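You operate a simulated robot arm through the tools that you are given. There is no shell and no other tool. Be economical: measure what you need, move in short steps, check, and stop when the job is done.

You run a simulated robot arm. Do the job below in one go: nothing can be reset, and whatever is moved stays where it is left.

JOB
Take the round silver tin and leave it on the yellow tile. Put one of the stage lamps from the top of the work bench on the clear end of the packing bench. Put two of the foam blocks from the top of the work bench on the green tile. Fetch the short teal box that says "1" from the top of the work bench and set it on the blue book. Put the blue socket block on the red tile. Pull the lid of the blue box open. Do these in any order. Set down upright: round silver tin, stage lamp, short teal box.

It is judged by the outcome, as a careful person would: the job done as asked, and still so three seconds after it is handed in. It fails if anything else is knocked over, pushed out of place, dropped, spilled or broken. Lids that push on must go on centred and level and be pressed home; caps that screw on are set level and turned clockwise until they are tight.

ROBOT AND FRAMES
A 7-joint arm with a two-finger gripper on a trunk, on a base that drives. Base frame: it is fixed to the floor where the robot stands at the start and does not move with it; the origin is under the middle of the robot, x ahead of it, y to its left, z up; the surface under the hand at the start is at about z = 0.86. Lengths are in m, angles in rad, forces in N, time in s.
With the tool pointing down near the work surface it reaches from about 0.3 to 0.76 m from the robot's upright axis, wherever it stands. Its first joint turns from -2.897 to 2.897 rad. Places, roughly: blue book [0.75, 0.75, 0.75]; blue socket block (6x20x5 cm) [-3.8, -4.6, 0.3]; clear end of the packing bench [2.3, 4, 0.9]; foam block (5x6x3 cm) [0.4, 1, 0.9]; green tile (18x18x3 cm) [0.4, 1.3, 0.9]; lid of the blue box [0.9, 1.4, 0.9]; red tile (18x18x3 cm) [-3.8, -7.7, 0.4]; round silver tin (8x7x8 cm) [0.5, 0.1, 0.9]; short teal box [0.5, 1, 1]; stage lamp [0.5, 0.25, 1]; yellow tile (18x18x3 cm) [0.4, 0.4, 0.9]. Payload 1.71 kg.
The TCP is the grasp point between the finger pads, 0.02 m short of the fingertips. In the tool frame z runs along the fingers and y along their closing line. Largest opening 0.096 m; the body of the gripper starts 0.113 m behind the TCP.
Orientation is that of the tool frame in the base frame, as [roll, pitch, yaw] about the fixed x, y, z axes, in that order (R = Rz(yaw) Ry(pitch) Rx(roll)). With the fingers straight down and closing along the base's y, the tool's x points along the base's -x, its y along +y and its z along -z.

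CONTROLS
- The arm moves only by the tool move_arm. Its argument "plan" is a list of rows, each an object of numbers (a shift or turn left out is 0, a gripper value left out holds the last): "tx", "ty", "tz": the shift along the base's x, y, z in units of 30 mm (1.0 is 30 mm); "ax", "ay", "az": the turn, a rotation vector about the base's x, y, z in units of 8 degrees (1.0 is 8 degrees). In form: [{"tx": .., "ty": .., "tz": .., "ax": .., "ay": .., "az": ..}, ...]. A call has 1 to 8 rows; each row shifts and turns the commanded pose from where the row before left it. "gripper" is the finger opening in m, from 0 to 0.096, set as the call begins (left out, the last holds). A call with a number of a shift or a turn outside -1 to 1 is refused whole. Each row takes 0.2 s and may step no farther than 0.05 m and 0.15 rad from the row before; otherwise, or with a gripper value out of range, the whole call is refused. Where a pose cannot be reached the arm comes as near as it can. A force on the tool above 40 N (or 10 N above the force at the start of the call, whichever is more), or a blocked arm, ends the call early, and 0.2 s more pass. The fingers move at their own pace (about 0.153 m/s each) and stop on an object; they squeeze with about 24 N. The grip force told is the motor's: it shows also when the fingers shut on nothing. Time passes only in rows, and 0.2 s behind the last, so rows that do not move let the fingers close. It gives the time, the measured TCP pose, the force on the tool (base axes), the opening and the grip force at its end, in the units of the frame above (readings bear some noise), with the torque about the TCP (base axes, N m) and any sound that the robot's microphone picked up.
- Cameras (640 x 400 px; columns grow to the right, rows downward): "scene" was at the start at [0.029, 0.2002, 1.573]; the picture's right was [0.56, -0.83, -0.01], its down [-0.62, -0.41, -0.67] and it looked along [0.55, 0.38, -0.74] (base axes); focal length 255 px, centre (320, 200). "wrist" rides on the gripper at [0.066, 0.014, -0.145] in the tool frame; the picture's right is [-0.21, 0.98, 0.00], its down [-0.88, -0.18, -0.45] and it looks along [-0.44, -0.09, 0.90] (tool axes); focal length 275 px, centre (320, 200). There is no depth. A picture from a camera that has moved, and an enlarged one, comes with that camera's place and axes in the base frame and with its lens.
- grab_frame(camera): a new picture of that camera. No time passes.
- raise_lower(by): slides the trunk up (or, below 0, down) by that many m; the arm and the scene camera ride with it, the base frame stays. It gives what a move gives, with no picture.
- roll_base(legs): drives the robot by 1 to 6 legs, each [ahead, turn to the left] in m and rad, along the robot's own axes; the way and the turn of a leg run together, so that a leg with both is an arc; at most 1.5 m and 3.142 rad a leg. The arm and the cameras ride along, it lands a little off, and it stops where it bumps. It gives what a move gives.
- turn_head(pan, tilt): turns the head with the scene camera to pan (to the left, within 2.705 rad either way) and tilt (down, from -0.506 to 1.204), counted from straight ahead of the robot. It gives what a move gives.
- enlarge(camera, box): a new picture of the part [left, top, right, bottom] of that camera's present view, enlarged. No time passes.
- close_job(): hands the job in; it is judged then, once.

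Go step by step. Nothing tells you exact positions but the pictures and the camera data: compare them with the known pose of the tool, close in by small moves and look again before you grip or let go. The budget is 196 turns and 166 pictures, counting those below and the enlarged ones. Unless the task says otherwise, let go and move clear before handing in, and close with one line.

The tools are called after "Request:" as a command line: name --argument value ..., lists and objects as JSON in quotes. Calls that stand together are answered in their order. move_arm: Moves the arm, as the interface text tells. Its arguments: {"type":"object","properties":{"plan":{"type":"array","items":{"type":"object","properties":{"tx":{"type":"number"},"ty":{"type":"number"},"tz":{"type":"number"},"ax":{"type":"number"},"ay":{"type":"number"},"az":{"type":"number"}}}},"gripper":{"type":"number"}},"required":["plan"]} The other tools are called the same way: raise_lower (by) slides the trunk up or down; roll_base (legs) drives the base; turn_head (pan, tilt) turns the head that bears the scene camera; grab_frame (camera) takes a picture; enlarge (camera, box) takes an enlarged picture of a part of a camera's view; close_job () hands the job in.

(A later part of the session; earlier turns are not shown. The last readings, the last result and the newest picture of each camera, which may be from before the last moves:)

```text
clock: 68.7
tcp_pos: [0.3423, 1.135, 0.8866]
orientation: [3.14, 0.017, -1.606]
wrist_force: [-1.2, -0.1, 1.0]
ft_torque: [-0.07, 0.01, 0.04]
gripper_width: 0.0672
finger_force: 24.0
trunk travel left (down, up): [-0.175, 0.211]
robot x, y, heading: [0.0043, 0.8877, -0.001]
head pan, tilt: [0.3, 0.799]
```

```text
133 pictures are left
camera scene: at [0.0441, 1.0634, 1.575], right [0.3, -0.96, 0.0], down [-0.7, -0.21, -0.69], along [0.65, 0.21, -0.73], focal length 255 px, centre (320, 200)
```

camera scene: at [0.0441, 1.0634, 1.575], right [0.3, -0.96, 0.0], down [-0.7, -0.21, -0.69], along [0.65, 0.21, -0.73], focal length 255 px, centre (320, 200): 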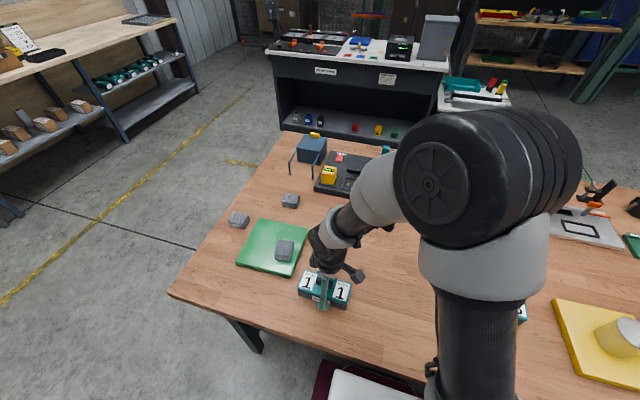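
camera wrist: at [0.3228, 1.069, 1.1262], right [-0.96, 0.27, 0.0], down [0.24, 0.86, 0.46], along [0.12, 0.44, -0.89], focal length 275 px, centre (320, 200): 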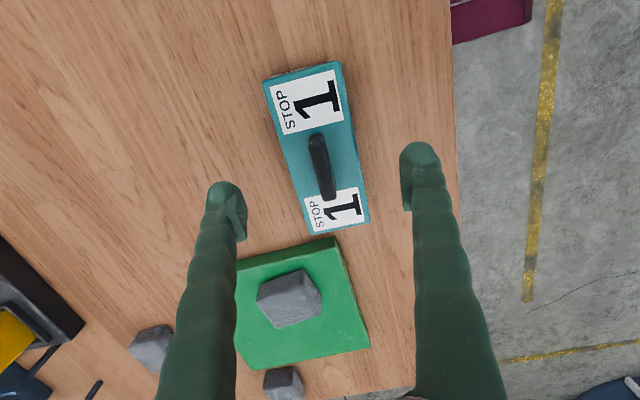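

Box 1 is gripped (0.067). I'll lift it and carry it towards the book, whose centre is about (0.765, 0.80).

Request:
move_arm --plan '[{"tz": 0.5}, {"tz": 1}, {"tz": 1}, {"tz": 1}, {"tz": 1}, {"tz": 1}, {"tz": 0.5}, {}]'

Request:
move_arm --plan '[{"tx": 0.7, "ty": -0.9}, {"tx": 0.7, "ty": -0.9}, {"tx": 0.8, "ty": -0.9}, {"tx": 0.8, "ty": -0.9}, {"tx": 0.8, "ty": -0.9}, {"tx": 0.8, "ty": -0.9}, {"tx": 0.9, "ty": -0.9}, {"tx": 0.9, "ty": -0.9}]'

Request:
move_arm --plan '[{"tx": 0.9, "ty": -0.9}, {"tx": 0.9, "ty": -0.9}, {"tx": 0.9, "ty": -0.9}, {"tx": 0.9, "ty": -0.6}, {"tx": 0.9, "ty": -0.3}, {"tx": 0.9}, {}, {}]'

Request:
grab_frame --camera "wrist"

Request:
grab_frame --camera "scene"

```text
clock: 70.5
tcp_pos: [0.3423, 1.1377, 1.0673]
orientation: [3.139, 0.019, -1.606]
wrist_force: [0.2, 0.3, -3.7]
ft_torque: [-0.02, 0.02, 0.01]
gripper_width: 0.0672
finger_force: 23.9
trunk travel left (down, up): [-0.175, 0.211]
robot x, y, heading: [0.0048, 0.8818, -0.0]
head pan, tilt: [0.3, 0.799]
```

```text
clock: 72.3
tcp_pos: [0.5348, 0.9199, 1.0654]
orientation: [3.14, 0.018, -1.607]
wrist_force: [-0.1, -0.7, -3.2]
ft_torque: [0.02, 0.03, -0.01]
gripper_width: 0.0671
finger_force: 24.4
trunk travel left (down, up): [-0.175, 0.211]
robot x, y, heading: [0.003, 0.8808, -0.003]
head pan, tilt: [0.3, 0.799]
```

```text
clock: 74.1
tcp_pos: [0.6983, 0.8139, 1.066]
orientation: [3.139, 0.017, -1.606]
wrist_force: [0.0, -0.6, -2.4]
ft_torque: [-0.06, -0.01, 0.02]
gripper_width: 0.0673
finger_force: 23.7
trunk travel left (down, up): [-0.175, 0.211]
robot x, y, heading: [0.0026, 0.8845, 0.004]
head pan, tilt: [0.3, 0.799]
```

```text
132 pictures are left
camera wrist: at [0.6837, 0.7457, 1.2105], right [-0.97, 0.24, 0.01], down [0.22, 0.86, 0.46], along [0.1, 0.45, -0.89], focal length 275 px, centre (320, 200)
```

wrist: 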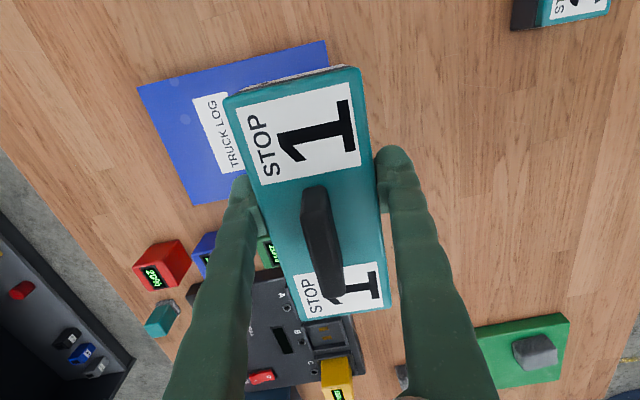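

```text
131 pictures are left
camera scene: at [0.045, 1.0632, 1.575], right [0.3, -0.96, -0.01], down [-0.7, -0.21, -0.69], along [0.65, 0.21, -0.73], focal length 255 px, centre (320, 200)
```

scene: 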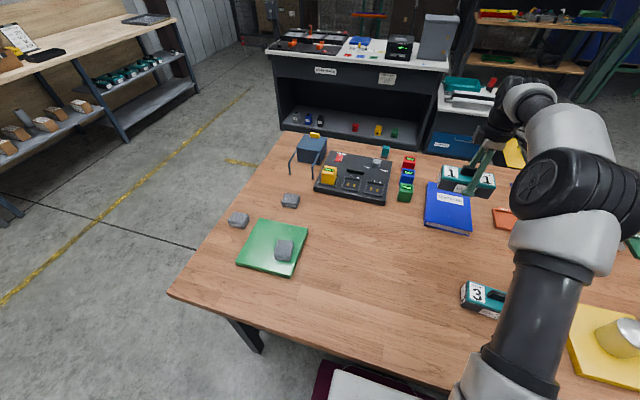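

The book spans about x 0.67–0.885, y 0.73–0.88. I'll shift to (0.745, 0.804) and come down.

Request:
move_arm --plan '[{"tx": 0.8, "ty": -0.3}, {"tx": 0.77}, {"tz": -1}, {"tz": -1}, {"tz": -1}, {"tz": -1}, {}, {}]'

Request:
grab_frame --camera "wrist"

Request:
enlarge --camera "scene" --box '[380, 140, 540, 240]'

```text
clock: 75.0
tcp_pos: [0.7195, 0.7993, 1.0453]
orientation: [-3.126, 0.016, -1.608]
wrist_force: [-0.6, 0.8, -2.6]
ft_torque: [-0.03, -0.14, 0.0]
gripper_width: 0.0671
finger_force: 24.2
out of reach, approached as far as the arm can: row 2
trunk travel left (down, up): [-0.175, 0.211]
robot x, y, heading: [0.0034, 0.8836, 0.003]
head pan, tilt: [0.3, 0.799]
stopped in row 4: the arm was blocked; the commanded pose is now the measured one
```

```text
130 pictures are left
camera wrist: at [0.701, 0.7318, 1.1898], right [-0.97, 0.24, -0.01], down [0.21, 0.86, 0.46], along [0.12, 0.44, -0.89], focal length 275 px, centre (320, 200)
```

wrist: 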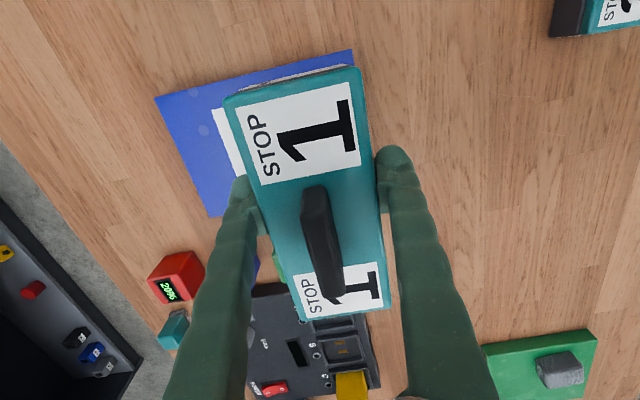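

```text
4.00 times, centred on (460, 190) of scene
camera zoom: at [0.0417, 1.0637, 1.5752], right [0.3, -0.96, 0.0], down [-0.7, -0.21, -0.69], along [0.66, 0.21, -0.73], focal length 1020 px, centre (-240, 240)
```

zoom: 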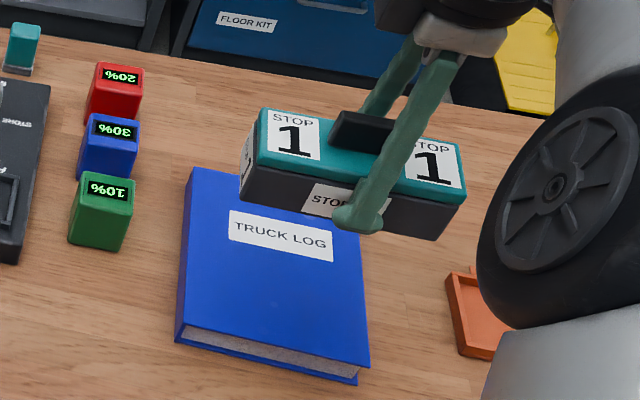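

The arm is at its reach limit near x = 0.72, and that still lies fully on the book. I'll pull back slightly to about 0.715, level the tool and lower with the trunk.

Request:
move_arm --plan '[{"tx": -0.1, "ty": 0.15, "ay": 0.11}, {}, {}]'

Request:
raise_lower --by -0.09

Request:
grab_frame --camera "wrist"

Request:
enlarge --camera "scene" --box '[380, 140, 540, 240]'

```text
clock: 75.3
tcp_pos: [0.7014, 0.8, 1.0592]
orientation: [-3.117, 0.016, -1.608]
wrist_force: [-2.1, 0.0, -1.9]
ft_torque: [-0.02, -0.15, 0.02]
gripper_width: 0.0672
finger_force: 24.5
trunk travel left (down, up): [-0.175, 0.211]
robot x, y, heading: [0.0048, 0.8844, 0.0]
head pan, tilt: [0.3, 0.799]
stopped in row 1: the arm was blocked; the commanded pose is now the measured one
```

```text
clock: 76.6
tcp_pos: [0.7058, 0.8003, 0.9637]
orientation: [-3.12, 0.016, -1.607]
wrist_force: [-0.7, 1.3, -2.4]
ft_torque: [-0.03, 0.0, 0.0]
gripper_width: 0.0671
finger_force: 24.2
trunk travel left (down, up): [-0.085, 0.301]
robot x, y, heading: [0.0046, 0.8829, 0.002]
head pan, tilt: [0.3, 0.799]
```

```text
128 pictures are left
camera wrist: at [0.6864, 0.7333, 1.1081], right [-0.97, 0.24, -0.02], down [0.21, 0.86, 0.46], along [0.13, 0.44, -0.89], focal length 275 px, centre (320, 200)
```

wrist: 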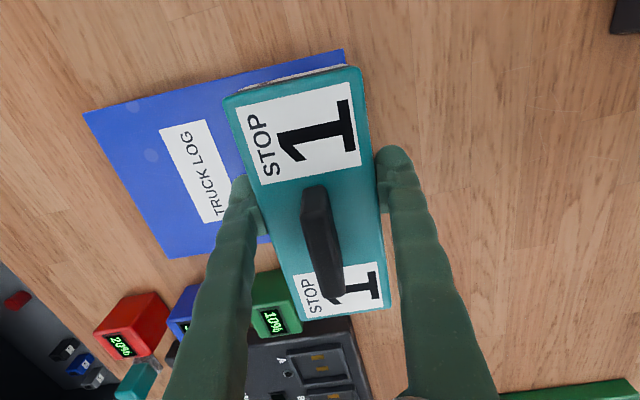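

```text
4.00 times, centred on (460, 190) of scene
camera zoom: at [0.043, 1.0633, 1.4843], right [0.3, -0.96, -0.01], down [-0.7, -0.21, -0.69], along [0.65, 0.21, -0.73], focal length 1020 px, centre (-240, 240)
```

zoom: 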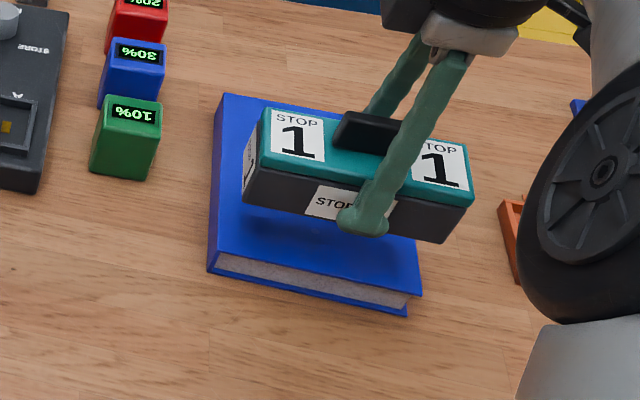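

Now hovering 4–5 cm over the book. I'll nudge to x ≈ 0.72 and level.

Request:
move_arm --plan '[{"tx": 0.4, "ay": 0.15, "ty": 0.1, "tz": -0.1}, {"tz": -0.3}, {"tz": -0.3}, {}, {}]'

Request:
grab_frame --camera "wrist"

Request:
enlarge --camera "scene" --box '[380, 140, 540, 240]'

```text
clock: 77.8
tcp_pos: [0.7169, 0.8022, 0.9434]
orientation: [-3.141, 0.016, -1.608]
wrist_force: [-0.1, 0.8, -2.7]
ft_torque: [0.0, 0.02, 0.02]
gripper_width: 0.0668
finger_force: 23.7
trunk travel left (down, up): [-0.085, 0.301]
robot x, y, heading: [0.0057, 0.8829, 0.003]
head pan, tilt: [0.3, 0.799]
```

```text
126 pictures are left
camera wrist: at [0.702, 0.7365, 1.0876], right [-0.97, 0.24, 0.0], down [0.22, 0.86, 0.46], along [0.11, 0.45, -0.89], focal length 275 px, centre (320, 200)
```

wrist: 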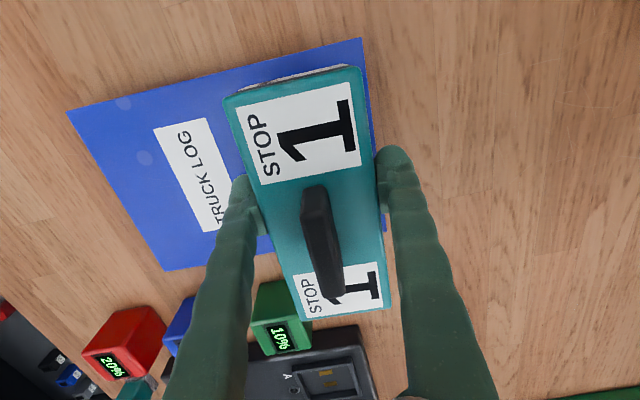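

```text
4.00 times, centred on (460, 190) of scene
camera zoom: at [0.043, 1.0634, 1.4844], right [0.3, -0.96, -0.01], down [-0.7, -0.21, -0.69], along [0.65, 0.21, -0.73], focal length 1020 px, centre (-240, 240)
```

zoom: 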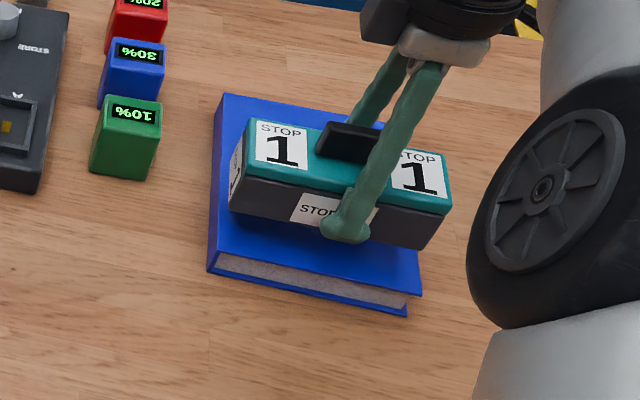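

I'll shift 9 mm left for centring and lower to contact.

Request:
move_arm --plan '[{"ty": 0.3, "tz": -0.2}, {"tz": -0.2}, {"tz": -0.2}, {}, {"tz": -0.15}, {}, {"tz": -0.1}, {}]'

```text
clock: 79.6
tcp_pos: [0.7173, 0.8132, 0.9169]
orientation: [-3.141, 0.016, -1.607]
wrist_force: [0.6, -0.2, -3.9]
ft_torque: [0.0, -0.01, 0.02]
gripper_width: 0.0669
finger_force: 23.6
trunk travel left (down, up): [-0.085, 0.301]
robot x, y, heading: [0.0042, 0.8842, 0.001]
head pan, tilt: [0.3, 0.799]
```

Request:
move_arm --plan '[{"tz": -0.1}, {}, {"tz": -0.1}, {}]'

Request:
enlarge --camera "scene" --box '[380, 140, 540, 240]'

```text
clock: 80.6
tcp_pos: [0.7168, 0.8123, 0.9136]
orientation: [-3.134, 0.017, -1.609]
wrist_force: [1.7, -0.4, 13.3]
ft_torque: [0.59, 0.23, -0.03]
gripper_width: 0.0671
finger_force: 23.9
trunk travel left (down, up): [-0.085, 0.301]
robot x, y, heading: [0.0021, 0.8826, 0.001]
head pan, tilt: [0.3, 0.799]
```

```text
4.00 times, centred on (460, 190) of scene
camera zoom: at [0.0417, 1.0633, 1.4845], right [0.3, -0.96, 0.0], down [-0.7, -0.21, -0.69], along [0.65, 0.21, -0.73], focal length 1020 px, centre (-240, 240)
```

zoom: 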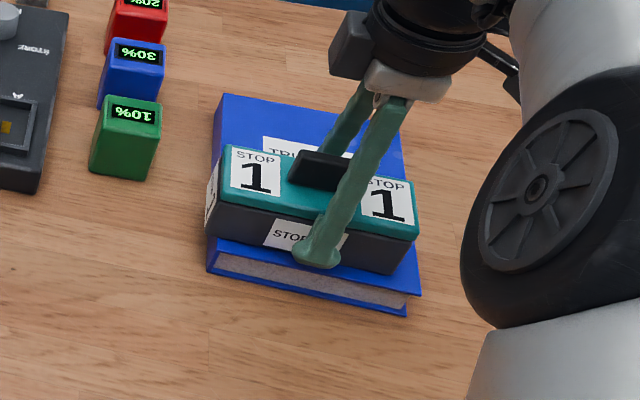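

Box 1 rests on the book. I'll release and rise.

Request:
move_arm --plan '[{"tz": -0.03}, {}, {}]'

Request:
move_arm --plan '[{}, {}, {}, {"tz": 0.5}, {"tz": 1}, {"tz": 1}, {"tx": -0.8, "tz": 1}, {"tx": -0.8, "tz": 0.5}]' --gripper 0.09

Request:
raise_lower --by 0.09

Request:
grab_frame --camera "scene"

```text
clock: 81.4
tcp_pos: [0.7166, 0.813, 0.9128]
orientation: [-3.138, 0.016, -1.608]
wrist_force: [4.9, 0.8, 23.5]
ft_torque: [-0.02, 0.08, 0.06]
gripper_width: 0.0673
finger_force: 23.9
trunk travel left (down, up): [-0.085, 0.301]
robot x, y, heading: [0.0061, 0.8847, -0.002]
head pan, tilt: [0.3, 0.799]
```

```text
clock: 83.2
tcp_pos: [0.6693, 0.8124, 1.0303]
orientation: [-3.139, 0.015, -1.609]
wrist_force: [0.0, 0.0, 0.3]
ft_torque: [-0.06, -0.02, -0.03]
gripper_width: 0.0902
finger_force: 0.0
trunk travel left (down, up): [-0.085, 0.301]
robot x, y, heading: [0.0004, 0.8826, 0.001]
head pan, tilt: [0.3, 0.799]
```

```text
clock: 84.5
tcp_pos: [0.6689, 0.8126, 1.1201]
orientation: [-3.141, 0.015, -1.608]
wrist_force: [-0.6, 0.3, 0.5]
ft_torque: [-0.02, 0.02, 0.01]
gripper_width: 0.0901
finger_force: 0.1
trunk travel left (down, up): [-0.175, 0.211]
robot x, y, heading: [0.0039, 0.8838, -0.003]
head pan, tilt: [0.3, 0.799]
```

```text
123 pictures are left
camera scene: at [0.0445, 1.0634, 1.5751], right [0.3, -0.96, -0.01], down [-0.7, -0.21, -0.69], along [0.65, 0.21, -0.73], focal length 255 px, centre (320, 200)
```

scene: 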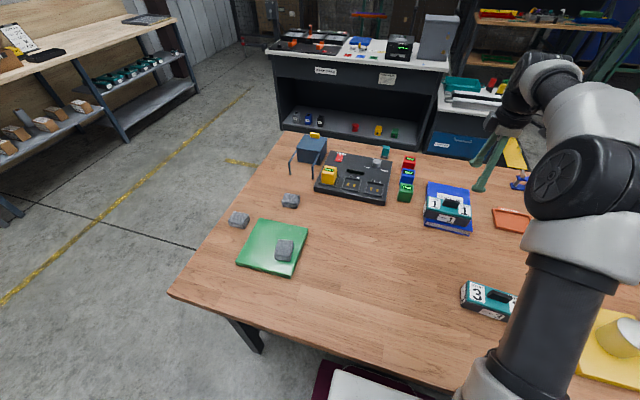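

Box 1 is on the book. I'll look closely at the blue box and its lid, and measure the bench's left end.

Request:
enlarge --camera "scene" --box '[270, 110, 430, 210]'

Request:
enlarge --camera "scene" --box '[160, 110, 320, 310]'

```text
4.00 times, centred on (350, 160) of scene
camera zoom: at [0.0445, 1.0634, 1.5751], right [0.3, -0.96, -0.01], down [-0.7, -0.21, -0.69], along [0.65, 0.21, -0.73], focal length 1020 px, centre (200, 360)
```

zoom: 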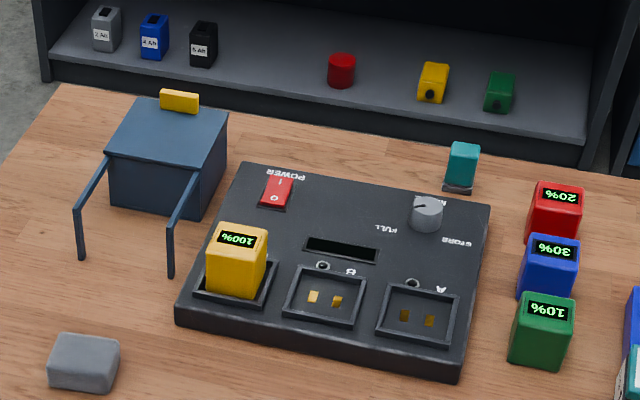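

```text
2.00 times, centred on (240, 210) of scene
camera zoom: at [0.0445, 1.0634, 1.5751], right [0.3, -0.96, -0.01], down [-0.7, -0.21, -0.69], along [0.65, 0.21, -0.73], focal length 510 px, centre (480, 180)
```

zoom: 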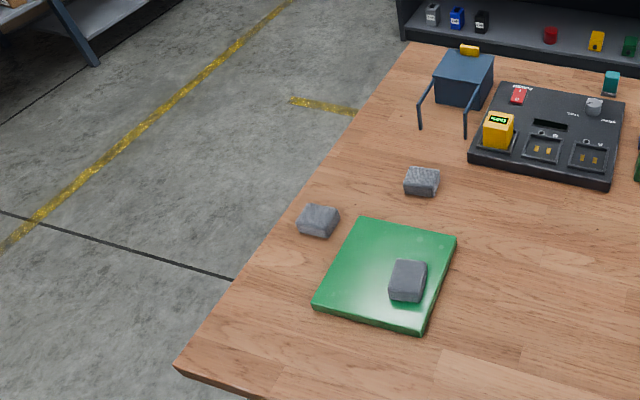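

The left end of the bench is at y ≈ 1.58. I'll drive round to that end, facing −y, where the lid, foam and green tile are all in reach. First I'll retract the arm and turn the gripper back.

Request:
move_arm --plan '[{"tx": -1, "az": -1, "tz": 0.3}, {"tx": -1, "az": -1, "tz": 0.3}, {"tx": -1, "az": -1}, {"tx": -1, "az": -1}, {"tx": -1, "az": -1}, {"tx": -1, "az": -1}, {"tx": -1, "az": -1}, {"az": -1}]'

Request:
move_arm --plan '[{"az": -1, "ty": 0.7}, {"az": -1, "ty": 0.7}, {"az": -1, "ty": 0.7}, {}]'

Request:
roll_base --legs '[[-0.38, 0], [0, 1.571], [1.17, 0], [0, -1.571], [1.13, 0], [0, -1.571]]'

Request:
turn_head --pan 0.2 --tilt 0.8

Request:
grab_frame --camera "scene"

```text
clock: 86.2
tcp_pos: [0.4599, 0.8116, 1.1383]
orientation: [-3.14, 0.015, -2.726]
wrist_force: [0.8, -0.9, -0.2]
ft_torque: [0.0, -0.02, -0.04]
gripper_width: 0.0901
finger_force: 0.0
trunk travel left (down, up): [-0.175, 0.211]
robot x, y, heading: [0.005, 0.8843, 0.006]
head pan, tilt: [0.3, 0.799]
```

```text
clock: 87.2
tcp_pos: [0.4593, 0.876, 1.1388]
orientation: [-3.14, 0.015, 3.137]
wrist_force: [-0.2, 0.8, 0.0]
ft_torque: [-0.03, 0.0, 0.02]
gripper_width: 0.0902
finger_force: 0.1
trunk travel left (down, up): [-0.175, 0.211]
robot x, y, heading: [0.003, 0.8811, 0.0]
head pan, tilt: [0.3, 0.799]
```

```text
clock: 115.2
tcp_pos: [0.7063, 1.5788, 1.1384]
orientation: [-3.14, 0.013, 1.569]
wrist_force: [0.7, 0.1, -0.1]
ft_torque: [0.01, 0.03, -0.03]
gripper_width: 0.0899
finger_force: 0.1
trunk travel left (down, up): [-0.175, 0.211]
robot x, y, heading: [0.7189, 2.0352, -1.57]
head pan, tilt: [0.3, 0.799]
```

```text
clock: 115.9
tcp_pos: [0.7058, 1.5996, 1.1464]
orientation: [-3.139, 0.033, 1.57]
wrist_force: [0.1, 0.8, -0.2]
ft_torque: [-0.1, 0.02, 0.02]
gripper_width: 0.0899
finger_force: 0.0
trunk travel left (down, up): [-0.175, 0.211]
robot x, y, heading: [0.7211, 2.0365, -1.571]
head pan, tilt: [0.201, 0.799]
```

```text
120 pictures are left
camera scene: at [0.8864, 1.9929, 1.575], right [-0.98, -0.2, 0.0], down [-0.14, 0.71, -0.69], along [0.14, -0.67, -0.73], focal length 255 px, centre (320, 200)
```

scene: 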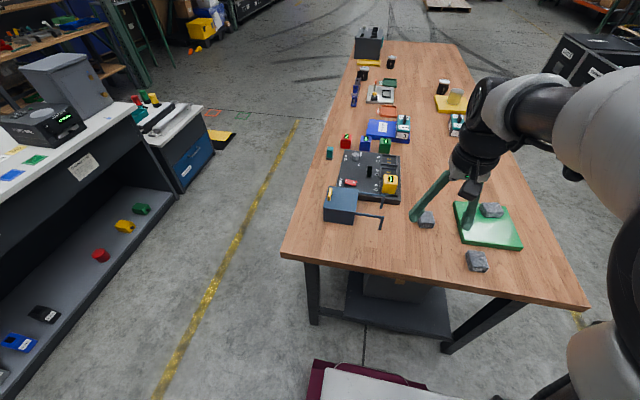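

Good position. I'll drive 0.23 m closer to the bench end.

Request:
roll_base --legs '[[0.23, 0]]'

Request:
grab_frame --camera "scene"

Request:
grab_frame --camera "wrist"

```text
clock: 117.6
tcp_pos: [0.7063, 1.429, 1.1585]
orientation: [-3.137, 0.06, 1.568]
wrist_force: [-0.2, 0.4, -0.2]
ft_torque: [-0.09, 0.01, -0.01]
gripper_width: 0.0904
finger_force: 0.1
trunk travel left (down, up): [-0.175, 0.211]
robot x, y, heading: [0.7162, 1.8341, -1.57]
head pan, tilt: [0.201, 0.799]
stopped in leg 1: the robot was blocked; the commanded pose is now the measured one
```

```text
119 pictures are left
camera scene: at [0.8861, 1.7959, 1.575], right [-0.98, -0.2, 0.0], down [-0.14, 0.71, -0.69], along [0.14, -0.67, -0.73], focal length 255 px, centre (320, 200)
```

scene: 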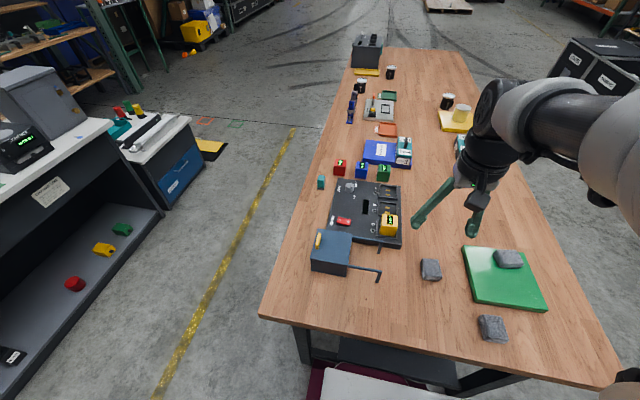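

```text
118 pictures are left
camera wrist: at [0.7204, 1.503, 1.2984], right [0.98, -0.21, 0.01], down [-0.18, -0.85, 0.5], along [-0.09, -0.49, -0.87], focal length 275 px, centre (320, 200)
```

wrist: 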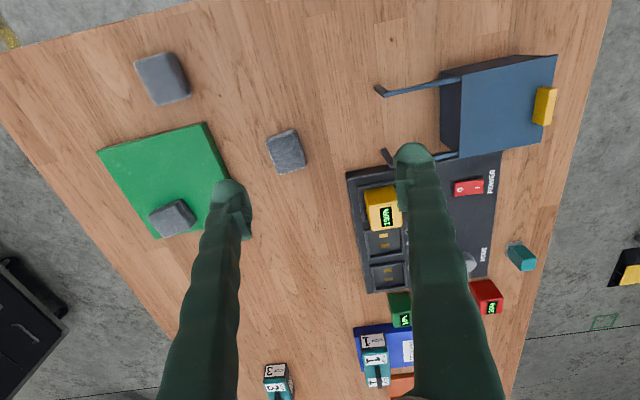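

The base stopped lightly against the bench at y = 1.834, close enough. Foam B is at about (0.63, 1.36), and I'll move over it and level the tool.

Request:
move_arm --plan '[{"tx": -0.8, "ty": -0.7, "ax": 0.43}, {"tx": -0.8, "ty": -0.7}, {"tx": -0.8, "ty": -0.7}, {"tz": -1}, {"tz": -1}, {"tz": -1}, {}, {}]'

Request:
grab_frame --camera "wrist"

```text
clock: 119.4
tcp_pos: [0.6349, 1.3651, 1.0656]
orientation: [-3.138, -0.002, 1.569]
wrist_force: [0.5, -0.9, 0.3]
ft_torque: [0.0, -0.01, 0.01]
gripper_width: 0.0897
finger_force: 0.1
trunk travel left (down, up): [-0.175, 0.211]
robot x, y, heading: [0.7189, 1.8384, -1.57]
head pan, tilt: [0.201, 0.799]
```

```text
117 pictures are left
camera wrist: at [0.6495, 1.4298, 1.2112], right [0.98, -0.21, 0.0], down [-0.18, -0.88, 0.44], along [-0.09, -0.43, -0.9], focal length 275 px, centre (320, 200)
```

wrist: 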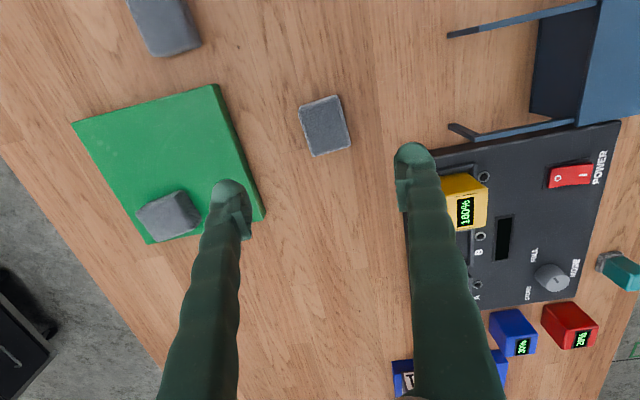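

Foam B is at about (0.642, 1.368) and turned about 6°. I'll adjust and descend.

Request:
move_arm --plan '[{"tx": 0.23, "ty": 0.1, "az": 0.75}, {"tz": -1}, {"tz": -1}, {"tz": -1}, {"tz": -1}, {}, {}]'

Request:
grab_frame --camera "wrist"

```text
clock: 121.0
tcp_pos: [0.6406, 1.3679, 0.9445]
orientation: [-3.138, -0.004, 1.674]
wrist_force: [-0.2, 0.6, 0.4]
ft_torque: [-0.02, 0.01, -0.02]
gripper_width: 0.0902
finger_force: 0.3
trunk travel left (down, up): [-0.175, 0.211]
robot x, y, heading: [0.7189, 1.8339, -1.57]
head pan, tilt: [0.201, 0.799]
```

```text
116 pictures are left
camera wrist: at [0.6491, 1.4336, 1.0905], right [0.99, -0.1, 0.0], down [-0.09, -0.89, 0.44], along [-0.05, -0.44, -0.9], focal length 275 px, centre (320, 200)
```

wrist: 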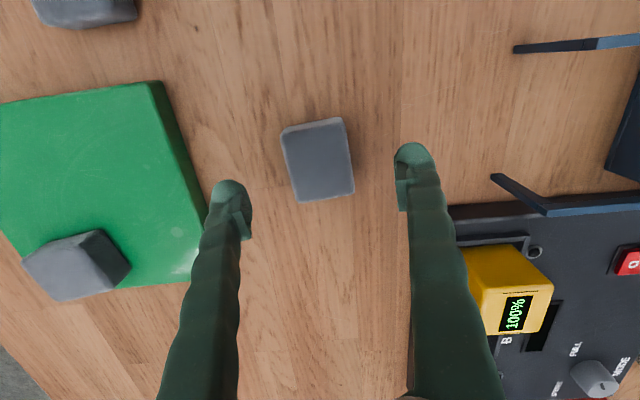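

Centred. I'll descend and grip.

Request:
move_arm --plan '[{"tz": -1}, {"tz": -0.7}, {"tz": -0.3}, {}, {}]'

Request:
move_arm --plan '[{}, {}, {}, {}]' --gripper 0.03

Request:
move_arm --plan '[{"tz": 1}, {"tz": 1}, {"tz": 1}, {"tz": 1}, {"tx": -0.9}, {"tx": -0.9}, {"tx": -0.9}, {}]'

Request:
grab_frame --camera "wrist"

```text
clock: 122.2
tcp_pos: [0.6401, 1.3674, 0.8859]
orientation: [-3.137, -0.005, 1.673]
wrist_force: [-0.4, 0.0, 0.1]
ft_torque: [0.01, -0.02, 0.02]
gripper_width: 0.0902
finger_force: 0.1
trunk travel left (down, up): [-0.175, 0.211]
robot x, y, heading: [0.7183, 1.8381, -1.571]
head pan, tilt: [0.201, 0.799]
```

```text
clock: 123.2
tcp_pos: [0.6409, 1.3669, 0.8871]
orientation: [-3.138, -0.004, 1.674]
wrist_force: [-0.5, -0.4, -0.1]
ft_torque: [0.03, 0.03, -0.02]
gripper_width: 0.0477
finger_force: 23.9
trunk travel left (down, up): [-0.175, 0.211]
robot x, y, heading: [0.7187, 1.8374, -1.571]
head pan, tilt: [0.201, 0.799]
```

```text
clock: 125.0
tcp_pos: [0.5589, 1.3685, 1.0089]
orientation: [-3.138, -0.003, 1.674]
wrist_force: [0.2, 0.2, -0.6]
ft_torque: [0.02, -0.02, 0.0]
gripper_width: 0.0475
finger_force: 24.3
trunk travel left (down, up): [-0.175, 0.211]
robot x, y, heading: [0.7191, 1.8401, -1.574]
head pan, tilt: [0.201, 0.799]
```

```text
115 pictures are left
camera wrist: at [0.5674, 1.4343, 1.1542], right [0.99, -0.1, 0.0], down [-0.09, -0.89, 0.44], along [-0.05, -0.44, -0.9], focal length 275 px, centre (320, 200)
```

wrist: 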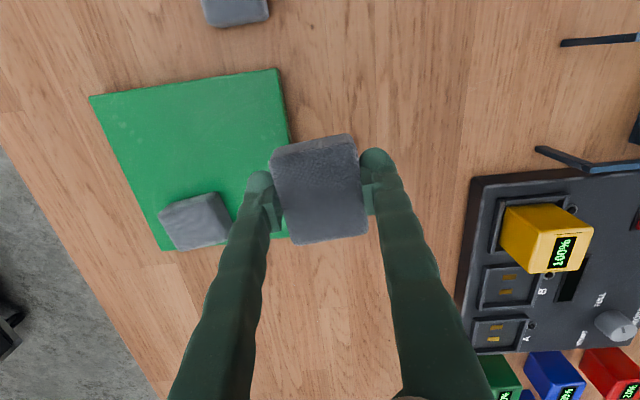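

I'll place foam B on the tile's left-rear part at about (0.455, 1.392), clear of foam A.

Request:
move_arm --plan '[{"tx": -0.9, "ty": 0.2}, {"tx": -0.9, "ty": 0.2}, {"tx": -0.9, "ty": 0.2}, {"tx": -0.77, "ty": 0.2}, {"tz": -1}, {"tz": -1}, {"tz": -0.7}, {}]'

Request:
grab_frame --camera "wrist"

Request:
grab_frame --camera "scene"

```text
clock: 126.8
tcp_pos: [0.457, 1.3908, 0.9256]
orientation: [-3.139, -0.003, 1.673]
wrist_force: [0.1, 0.5, -0.1]
ft_torque: [-0.03, -0.02, -0.01]
gripper_width: 0.0478
finger_force: 24.0
trunk travel left (down, up): [-0.175, 0.211]
robot x, y, heading: [0.7191, 1.8345, -1.569]
head pan, tilt: [0.201, 0.799]
```

```text
114 pictures are left
camera wrist: at [0.4651, 1.4579, 1.071], right [0.99, -0.1, 0.0], down [-0.09, -0.89, 0.44], along [-0.05, -0.44, -0.9], focal length 275 px, centre (320, 200)
```

wrist: 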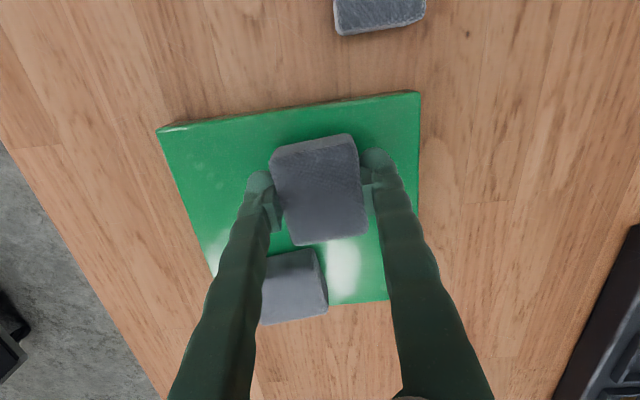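

```text
113 pictures are left
camera scene: at [0.8859, 1.7939, 1.5749], right [-0.98, -0.2, 0.0], down [-0.14, 0.71, -0.69], along [0.14, -0.67, -0.73], focal length 255 px, centre (320, 200)
```

scene: 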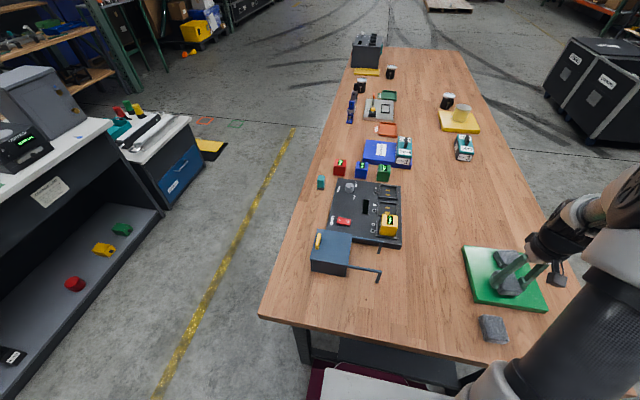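

Good clearance. I'll lower to contact and release.

Request:
move_arm --plan '[{"tz": -0.2}, {}, {"tz": -0.15}, {}, {"tz": -0.1}, {}, {"tz": -0.06}, {}]'

```text
clock: 128.6
tcp_pos: [0.4559, 1.3921, 0.9123]
orientation: [-3.138, -0.004, 1.674]
wrist_force: [0.5, -0.5, 1.5]
ft_torque: [0.01, -0.05, 0.0]
gripper_width: 0.0478
finger_force: 24.0
trunk travel left (down, up): [-0.175, 0.211]
robot x, y, heading: [0.7171, 1.8369, -1.571]
head pan, tilt: [0.201, 0.799]
```

Request:
move_arm --plan '[{"tz": -0.06}, {}, {}]'

Request:
move_arm --plan '[{}, {}, {}, {"tz": 0.5}, {"tz": 1}, {"tz": 1}, {"tz": 1}, {"tz": 1}]' --gripper 0.08

Request:
move_arm --plan '[{"tx": 1, "tz": 0.5}, {"tx": 1, "az": -0.75}, {"tx": 1}, {"tx": 1}, {"tx": 1}, {"tx": 1}, {"tx": 1}, {"tx": 1}]'

Request:
grab_frame --camera "wrist"

Request:
grab_frame --camera "scene"

```text
clock: 129.4
tcp_pos: [0.4547, 1.3914, 0.9095]
orientation: [-3.136, -0.002, 1.675]
wrist_force: [-1.2, -0.7, 18.4]
ft_torque: [0.05, -0.06, 0.01]
gripper_width: 0.0477
finger_force: 24.5
trunk travel left (down, up): [-0.175, 0.211]
robot x, y, heading: [0.7184, 1.8368, -1.568]
head pan, tilt: [0.201, 0.799]
```

```text
clock: 131.2
tcp_pos: [0.4563, 1.3932, 1.0421]
orientation: [-3.137, -0.003, 1.674]
wrist_force: [0.1, -0.5, 0.4]
ft_torque: [0.0, -0.01, -0.01]
gripper_width: 0.0802
finger_force: 0.0
trunk travel left (down, up): [-0.175, 0.211]
robot x, y, heading: [0.715, 1.8371, -1.573]
head pan, tilt: [0.201, 0.799]
```

```text
clock: 133.0
tcp_pos: [0.6956, 1.3928, 1.0599]
orientation: [-3.141, -0.004, 1.572]
wrist_force: [-0.3, -0.1, 0.6]
ft_torque: [-0.03, 0.04, -0.01]
gripper_width: 0.0802
finger_force: 0.1
trunk travel left (down, up): [-0.175, 0.211]
robot x, y, heading: [0.719, 1.8355, -1.572]
head pan, tilt: [0.201, 0.799]
```

```text
112 pictures are left
camera wrist: at [0.7114, 1.4572, 1.2051], right [0.98, -0.21, 0.0], down [-0.18, -0.88, 0.44], along [-0.09, -0.43, -0.9], focal length 275 px, centre (320, 200)
```

wrist: 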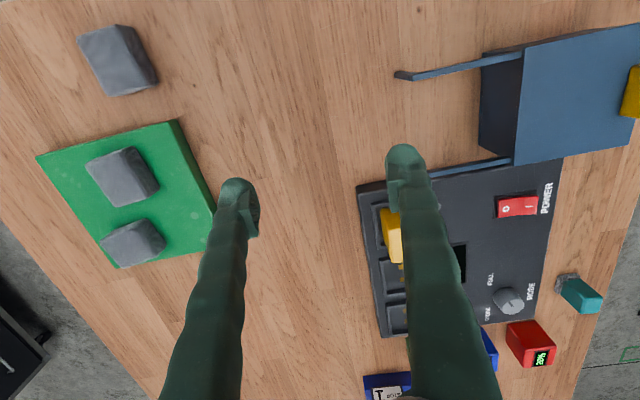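

```text
111 pictures are left
camera scene: at [0.8864, 1.7949, 1.5749], right [-0.98, -0.2, 0.0], down [-0.14, 0.71, -0.69], along [0.14, -0.67, -0.73], focal length 255 px, centre (320, 200)
```

scene: 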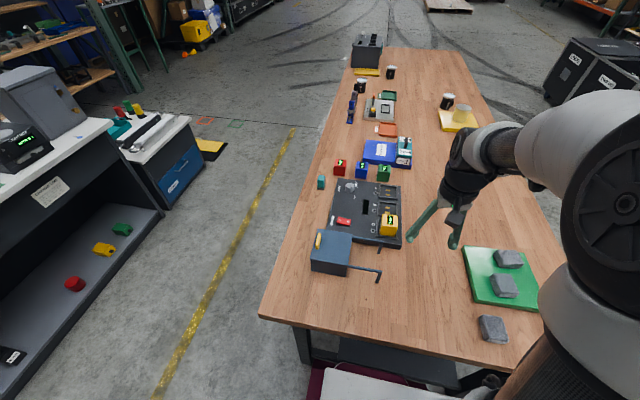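

Both foam blocks are on the green tile. Now I'll look closely at the blue box.

Request:
enlarge --camera "scene" --box '[290, 210, 402, 290]'

Request:
enlarge --camera "wrist" --box '[380, 10, 640, 190]'

```text
5.00 times, centred on (346, 250) of scene
camera zoom: at [0.8864, 1.7949, 1.5749], right [-0.98, -0.2, 0.0], down [-0.14, 0.71, -0.69], along [0.14, -0.67, -0.73], focal length 1274 px, centre (190, -50)
```

zoom: 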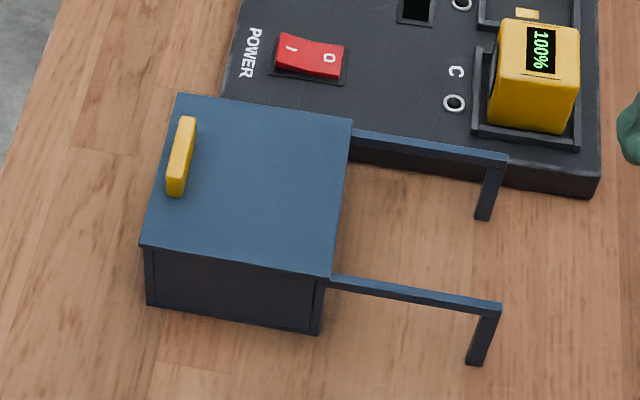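

```text
2.22 times, centred on (510, 100) of wrist
camera zoom: at [0.7114, 1.4572, 1.2051], right [0.98, -0.21, 0.0], down [-0.18, -0.88, 0.44], along [-0.09, -0.43, -0.9], focal length 612 px, centre (-102, 422)
```

zoom: 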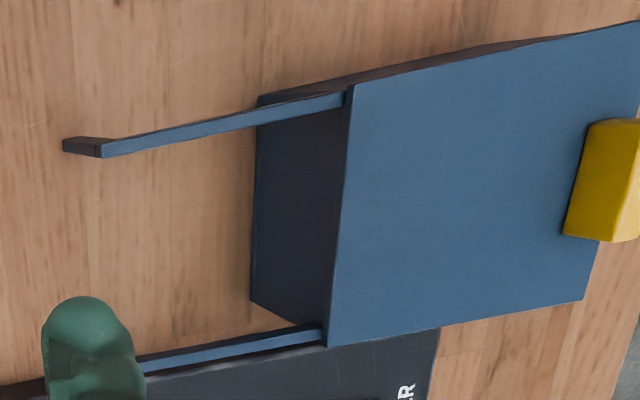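

It's a sliding lid: a yellow pull tab at about (0.977, 1.383, top ≈ 0.95), and rails running towards −x. I'll go above the tab.

Request:
move_arm --plan '[{"tx": 1}, {"tx": 1}, {"tx": 1}, {"tx": 1}, {"tx": 1}, {"tx": 1}, {"tx": 1}, {"tx": 1}]' --gripper 0.06

Request:
move_arm --plan '[{"tx": 1, "ty": -0.3}, {"tx": 0.3}, {}, {}]'

Request:
grab_frame --camera "wrist"

Request:
enlarge --camera "scene" --box '[270, 190, 410, 290]'

```text
clock: 134.8
tcp_pos: [0.9352, 1.3918, 1.0575]
orientation: [-3.138, -0.005, 1.569]
wrist_force: [0.1, 0.6, 0.0]
ft_torque: [0.0, 0.01, 0.02]
gripper_width: 0.06
finger_force: 0.0
trunk travel left (down, up): [-0.175, 0.211]
robot x, y, heading: [0.7165, 1.8367, -1.571]
head pan, tilt: [0.201, 0.799]
```

```text
clock: 135.8
tcp_pos: [0.9741, 1.3814, 1.0574]
orientation: [-3.137, -0.003, 1.568]
wrist_force: [0.5, 0.1, 0.2]
ft_torque: [0.0, 0.01, -0.04]
gripper_width: 0.0601
finger_force: 0.0
trunk travel left (down, up): [-0.175, 0.211]
robot x, y, heading: [0.7189, 1.8367, -1.569]
head pan, tilt: [0.201, 0.799]
```

```text
108 pictures are left
camera wrist: at [0.9893, 1.4471, 1.2031], right [0.98, -0.21, 0.0], down [-0.18, -0.88, 0.44], along [-0.09, -0.43, -0.9], focal length 275 px, centre (320, 200)
```

wrist: 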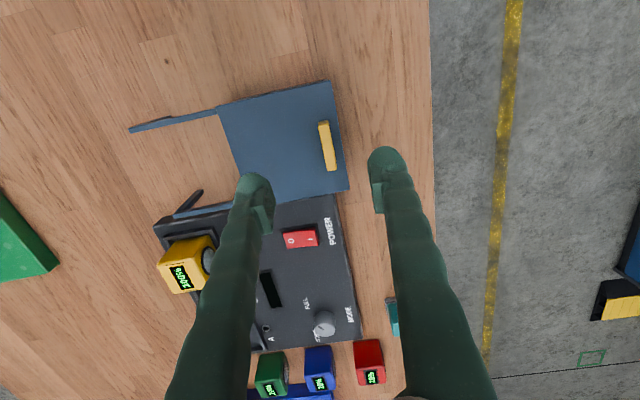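

```text
4.00 times, centred on (340, 240) of scene
camera zoom: at [0.8863, 1.795, 1.5749], right [-0.98, -0.2, 0.0], down [-0.14, 0.71, -0.69], along [0.14, -0.67, -0.73], focal length 1020 px, centre (240, 40)
```

zoom: 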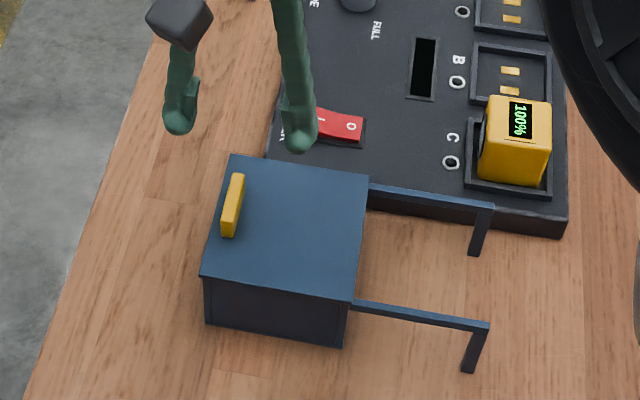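

The tab is nearly centred. I'll nudge 6 mm in x and descend towards it.

Request:
move_arm --plan '[{"tx": 0.2, "tz": -0.8}, {"tz": -0.8}, {"tz": -0.8}, {}, {}]'

Request:
grab_frame --camera "wrist"

Request:
enlarge --camera "scene" --box '[290, 200, 402, 280]'

```text
clock: 137.0
tcp_pos: [0.9801, 1.3846, 0.9871]
orientation: [-3.137, -0.003, 1.57]
wrist_force: [0.0, 0.6, 0.8]
ft_torque: [0.0, -0.01, 0.03]
gripper_width: 0.0599
finger_force: 0.0
trunk travel left (down, up): [-0.175, 0.211]
robot x, y, heading: [0.7178, 1.8372, -1.572]
head pan, tilt: [0.201, 0.799]
```

```text
106 pictures are left
camera wrist: at [0.9944, 1.4486, 1.1319], right [0.98, -0.21, 0.0], down [-0.18, -0.88, 0.44], along [-0.09, -0.43, -0.9], focal length 275 px, centre (320, 200)
```

wrist: 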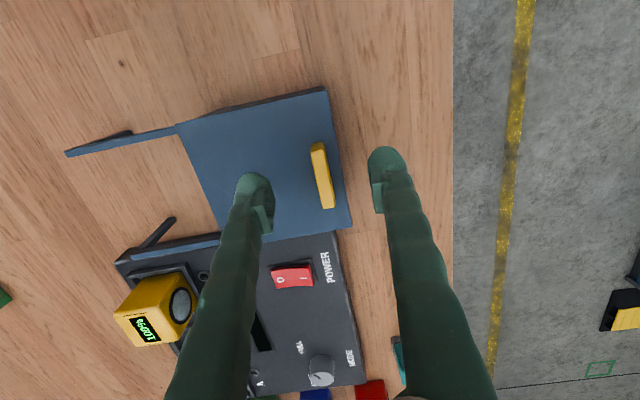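

```text
5.00 times, centred on (346, 240) of scene
camera zoom: at [0.8858, 1.7955, 1.575], right [-0.98, -0.2, 0.0], down [-0.14, 0.71, -0.69], along [0.14, -0.67, -0.73], focal length 1274 px, centre (190, 0)
```

zoom: 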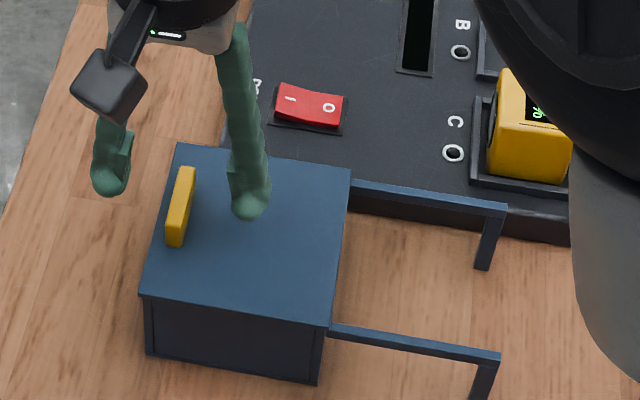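

The tab is at about (0.982, 1.379, 0.949). I'll descend slowly so the tips straddle it.

Request:
move_arm --plan '[{"tx": 0.07, "ty": -0.15, "tz": -0.4}, {"tz": -0.3}, {"tz": -0.2}, {}, {}]'

Request:
grab_frame --camera "wrist"

Request:
enlarge --camera "scene" --box '[290, 200, 402, 280]'

```text
clock: 138.2
tcp_pos: [0.9822, 1.3771, 0.9586]
orientation: [-3.14, -0.002, 1.569]
wrist_force: [-0.2, 0.1, 0.8]
ft_torque: [0.01, 0.01, -0.01]
gripper_width: 0.0601
finger_force: 0.0
trunk travel left (down, up): [-0.175, 0.211]
robot x, y, heading: [0.7184, 1.8351, -1.573]
head pan, tilt: [0.201, 0.799]
```

```text
104 pictures are left
camera wrist: at [0.9963, 1.4433, 1.1049], right [0.98, -0.21, 0.0], down [-0.18, -0.88, 0.44], along [-0.09, -0.43, -0.9], focal length 275 px, centre (320, 200)
```

wrist: 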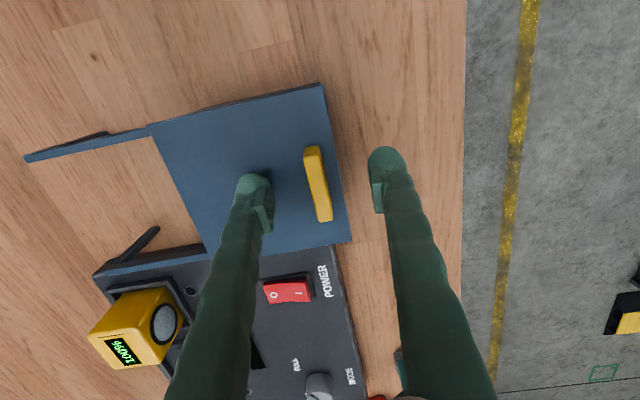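

```text
5.00 times, centred on (346, 240) of scene
camera zoom: at [0.8859, 1.7955, 1.575], right [-0.98, -0.2, 0.0], down [-0.14, 0.71, -0.69], along [0.14, -0.67, -0.73], focal length 1274 px, centre (190, 0)
```

zoom: 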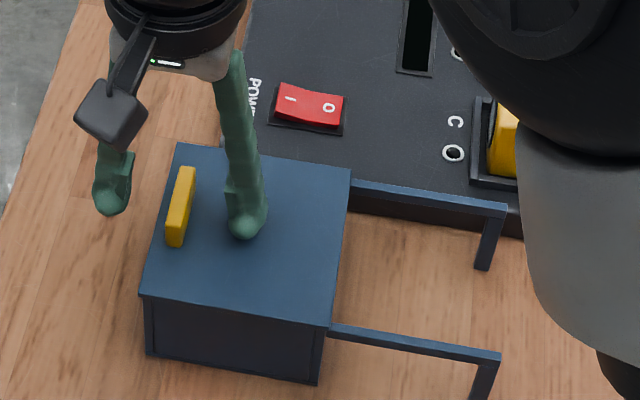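

Request:
move_arm --plan '[{"tz": -0.15}, {}, {"tz": -0.15}, {}, {"tz": -0.1}, {}]'

Request:
enlarge --camera "scene" --box '[290, 200, 402, 280]'

```text
clock: 139.4
tcp_pos: [0.9819, 1.389, 0.956]
orientation: [3.139, 0.015, 1.57]
wrist_force: [0.4, -0.3, 0.3]
ft_torque: [-0.02, -0.01, -0.02]
gripper_width: 0.0601
finger_force: 0.1
trunk travel left (down, up): [-0.175, 0.211]
robot x, y, heading: [0.721, 1.8337, -1.574]
head pan, tilt: [0.201, 0.799]
stopped in row 5: the force on the tool passed its limit at 43 N (the readings are from after the stop); the commanded pose is now the measured one
```

```text
5.00 times, centred on (346, 240) of scene
camera zoom: at [0.8864, 1.7929, 1.5746], right [-0.98, -0.2, 0.0], down [-0.14, 0.71, -0.69], along [0.14, -0.67, -0.73], focal length 1274 px, centre (190, 0)
```

zoom: 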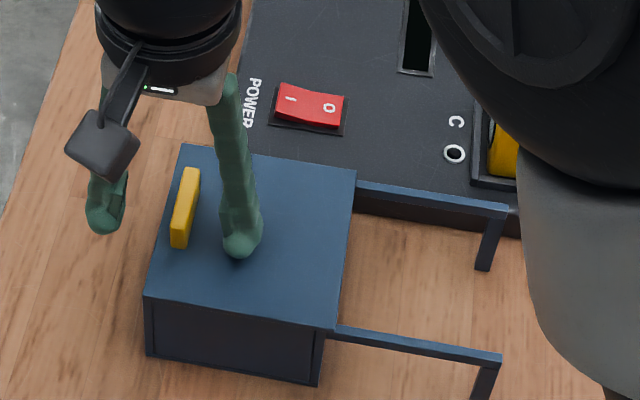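

The tips touched the lid, so its surface is at z ≈ 0.93. I'm now just above it with the tab between the fingers, and I'll close on the tab.

Request:
move_arm --plan '[{"ty": -0.25, "tx": -0.08}, {}, {}]'

Request:
move_arm --plan '[{}, {}, {}, {}]' --gripper 0.0

Request:
grab_frame --camera "wrist"

Request:
enlarge --camera "scene" --box '[290, 200, 402, 280]'

```text
clock: 140.2
tcp_pos: [0.9794, 1.3823, 0.9587]
orientation: [3.14, 0.016, 1.568]
wrist_force: [-0.2, 0.2, -0.4]
ft_torque: [-0.01, 0.03, -0.03]
gripper_width: 0.0601
finger_force: 0.1
trunk travel left (down, up): [-0.175, 0.211]
robot x, y, heading: [0.7148, 1.8358, -1.57]
head pan, tilt: [0.201, 0.799]
```

```text
clock: 141.2
tcp_pos: [0.9794, 1.3818, 0.9576]
orientation: [3.139, 0.016, 1.57]
wrist_force: [0.6, 0.1, 0.1]
ft_torque: [0.02, 0.0, 0.0]
gripper_width: 0.0086
finger_force: 34.9
trunk travel left (down, up): [-0.175, 0.211]
robot x, y, heading: [0.7196, 1.8349, -1.572]
head pan, tilt: [0.201, 0.799]
```

```text
101 pictures are left
camera wrist: at [0.9937, 1.4502, 1.1019], right [0.98, -0.21, 0.0], down [-0.19, -0.87, 0.46], along [-0.09, -0.45, -0.89], focal length 275 px, centre (320, 200)
```

wrist: 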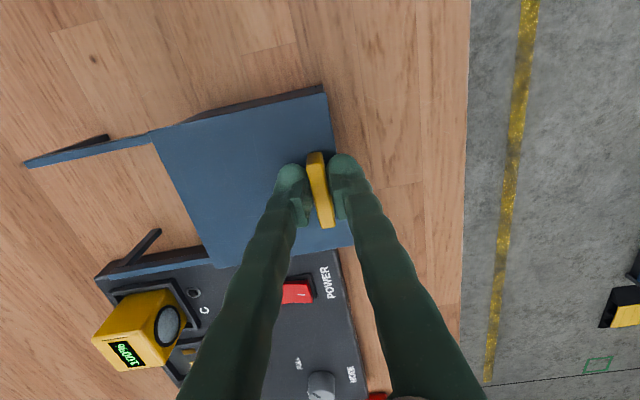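

```text
5.00 times, centred on (346, 240) of scene
camera zoom: at [0.8859, 1.7933, 1.5749], right [-0.98, -0.2, 0.0], down [-0.14, 0.71, -0.69], along [0.14, -0.67, -0.73], focal length 1274 px, centre (190, 0)
```

zoom: 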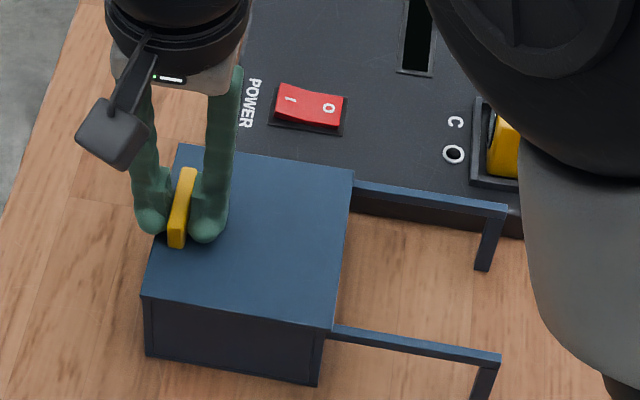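

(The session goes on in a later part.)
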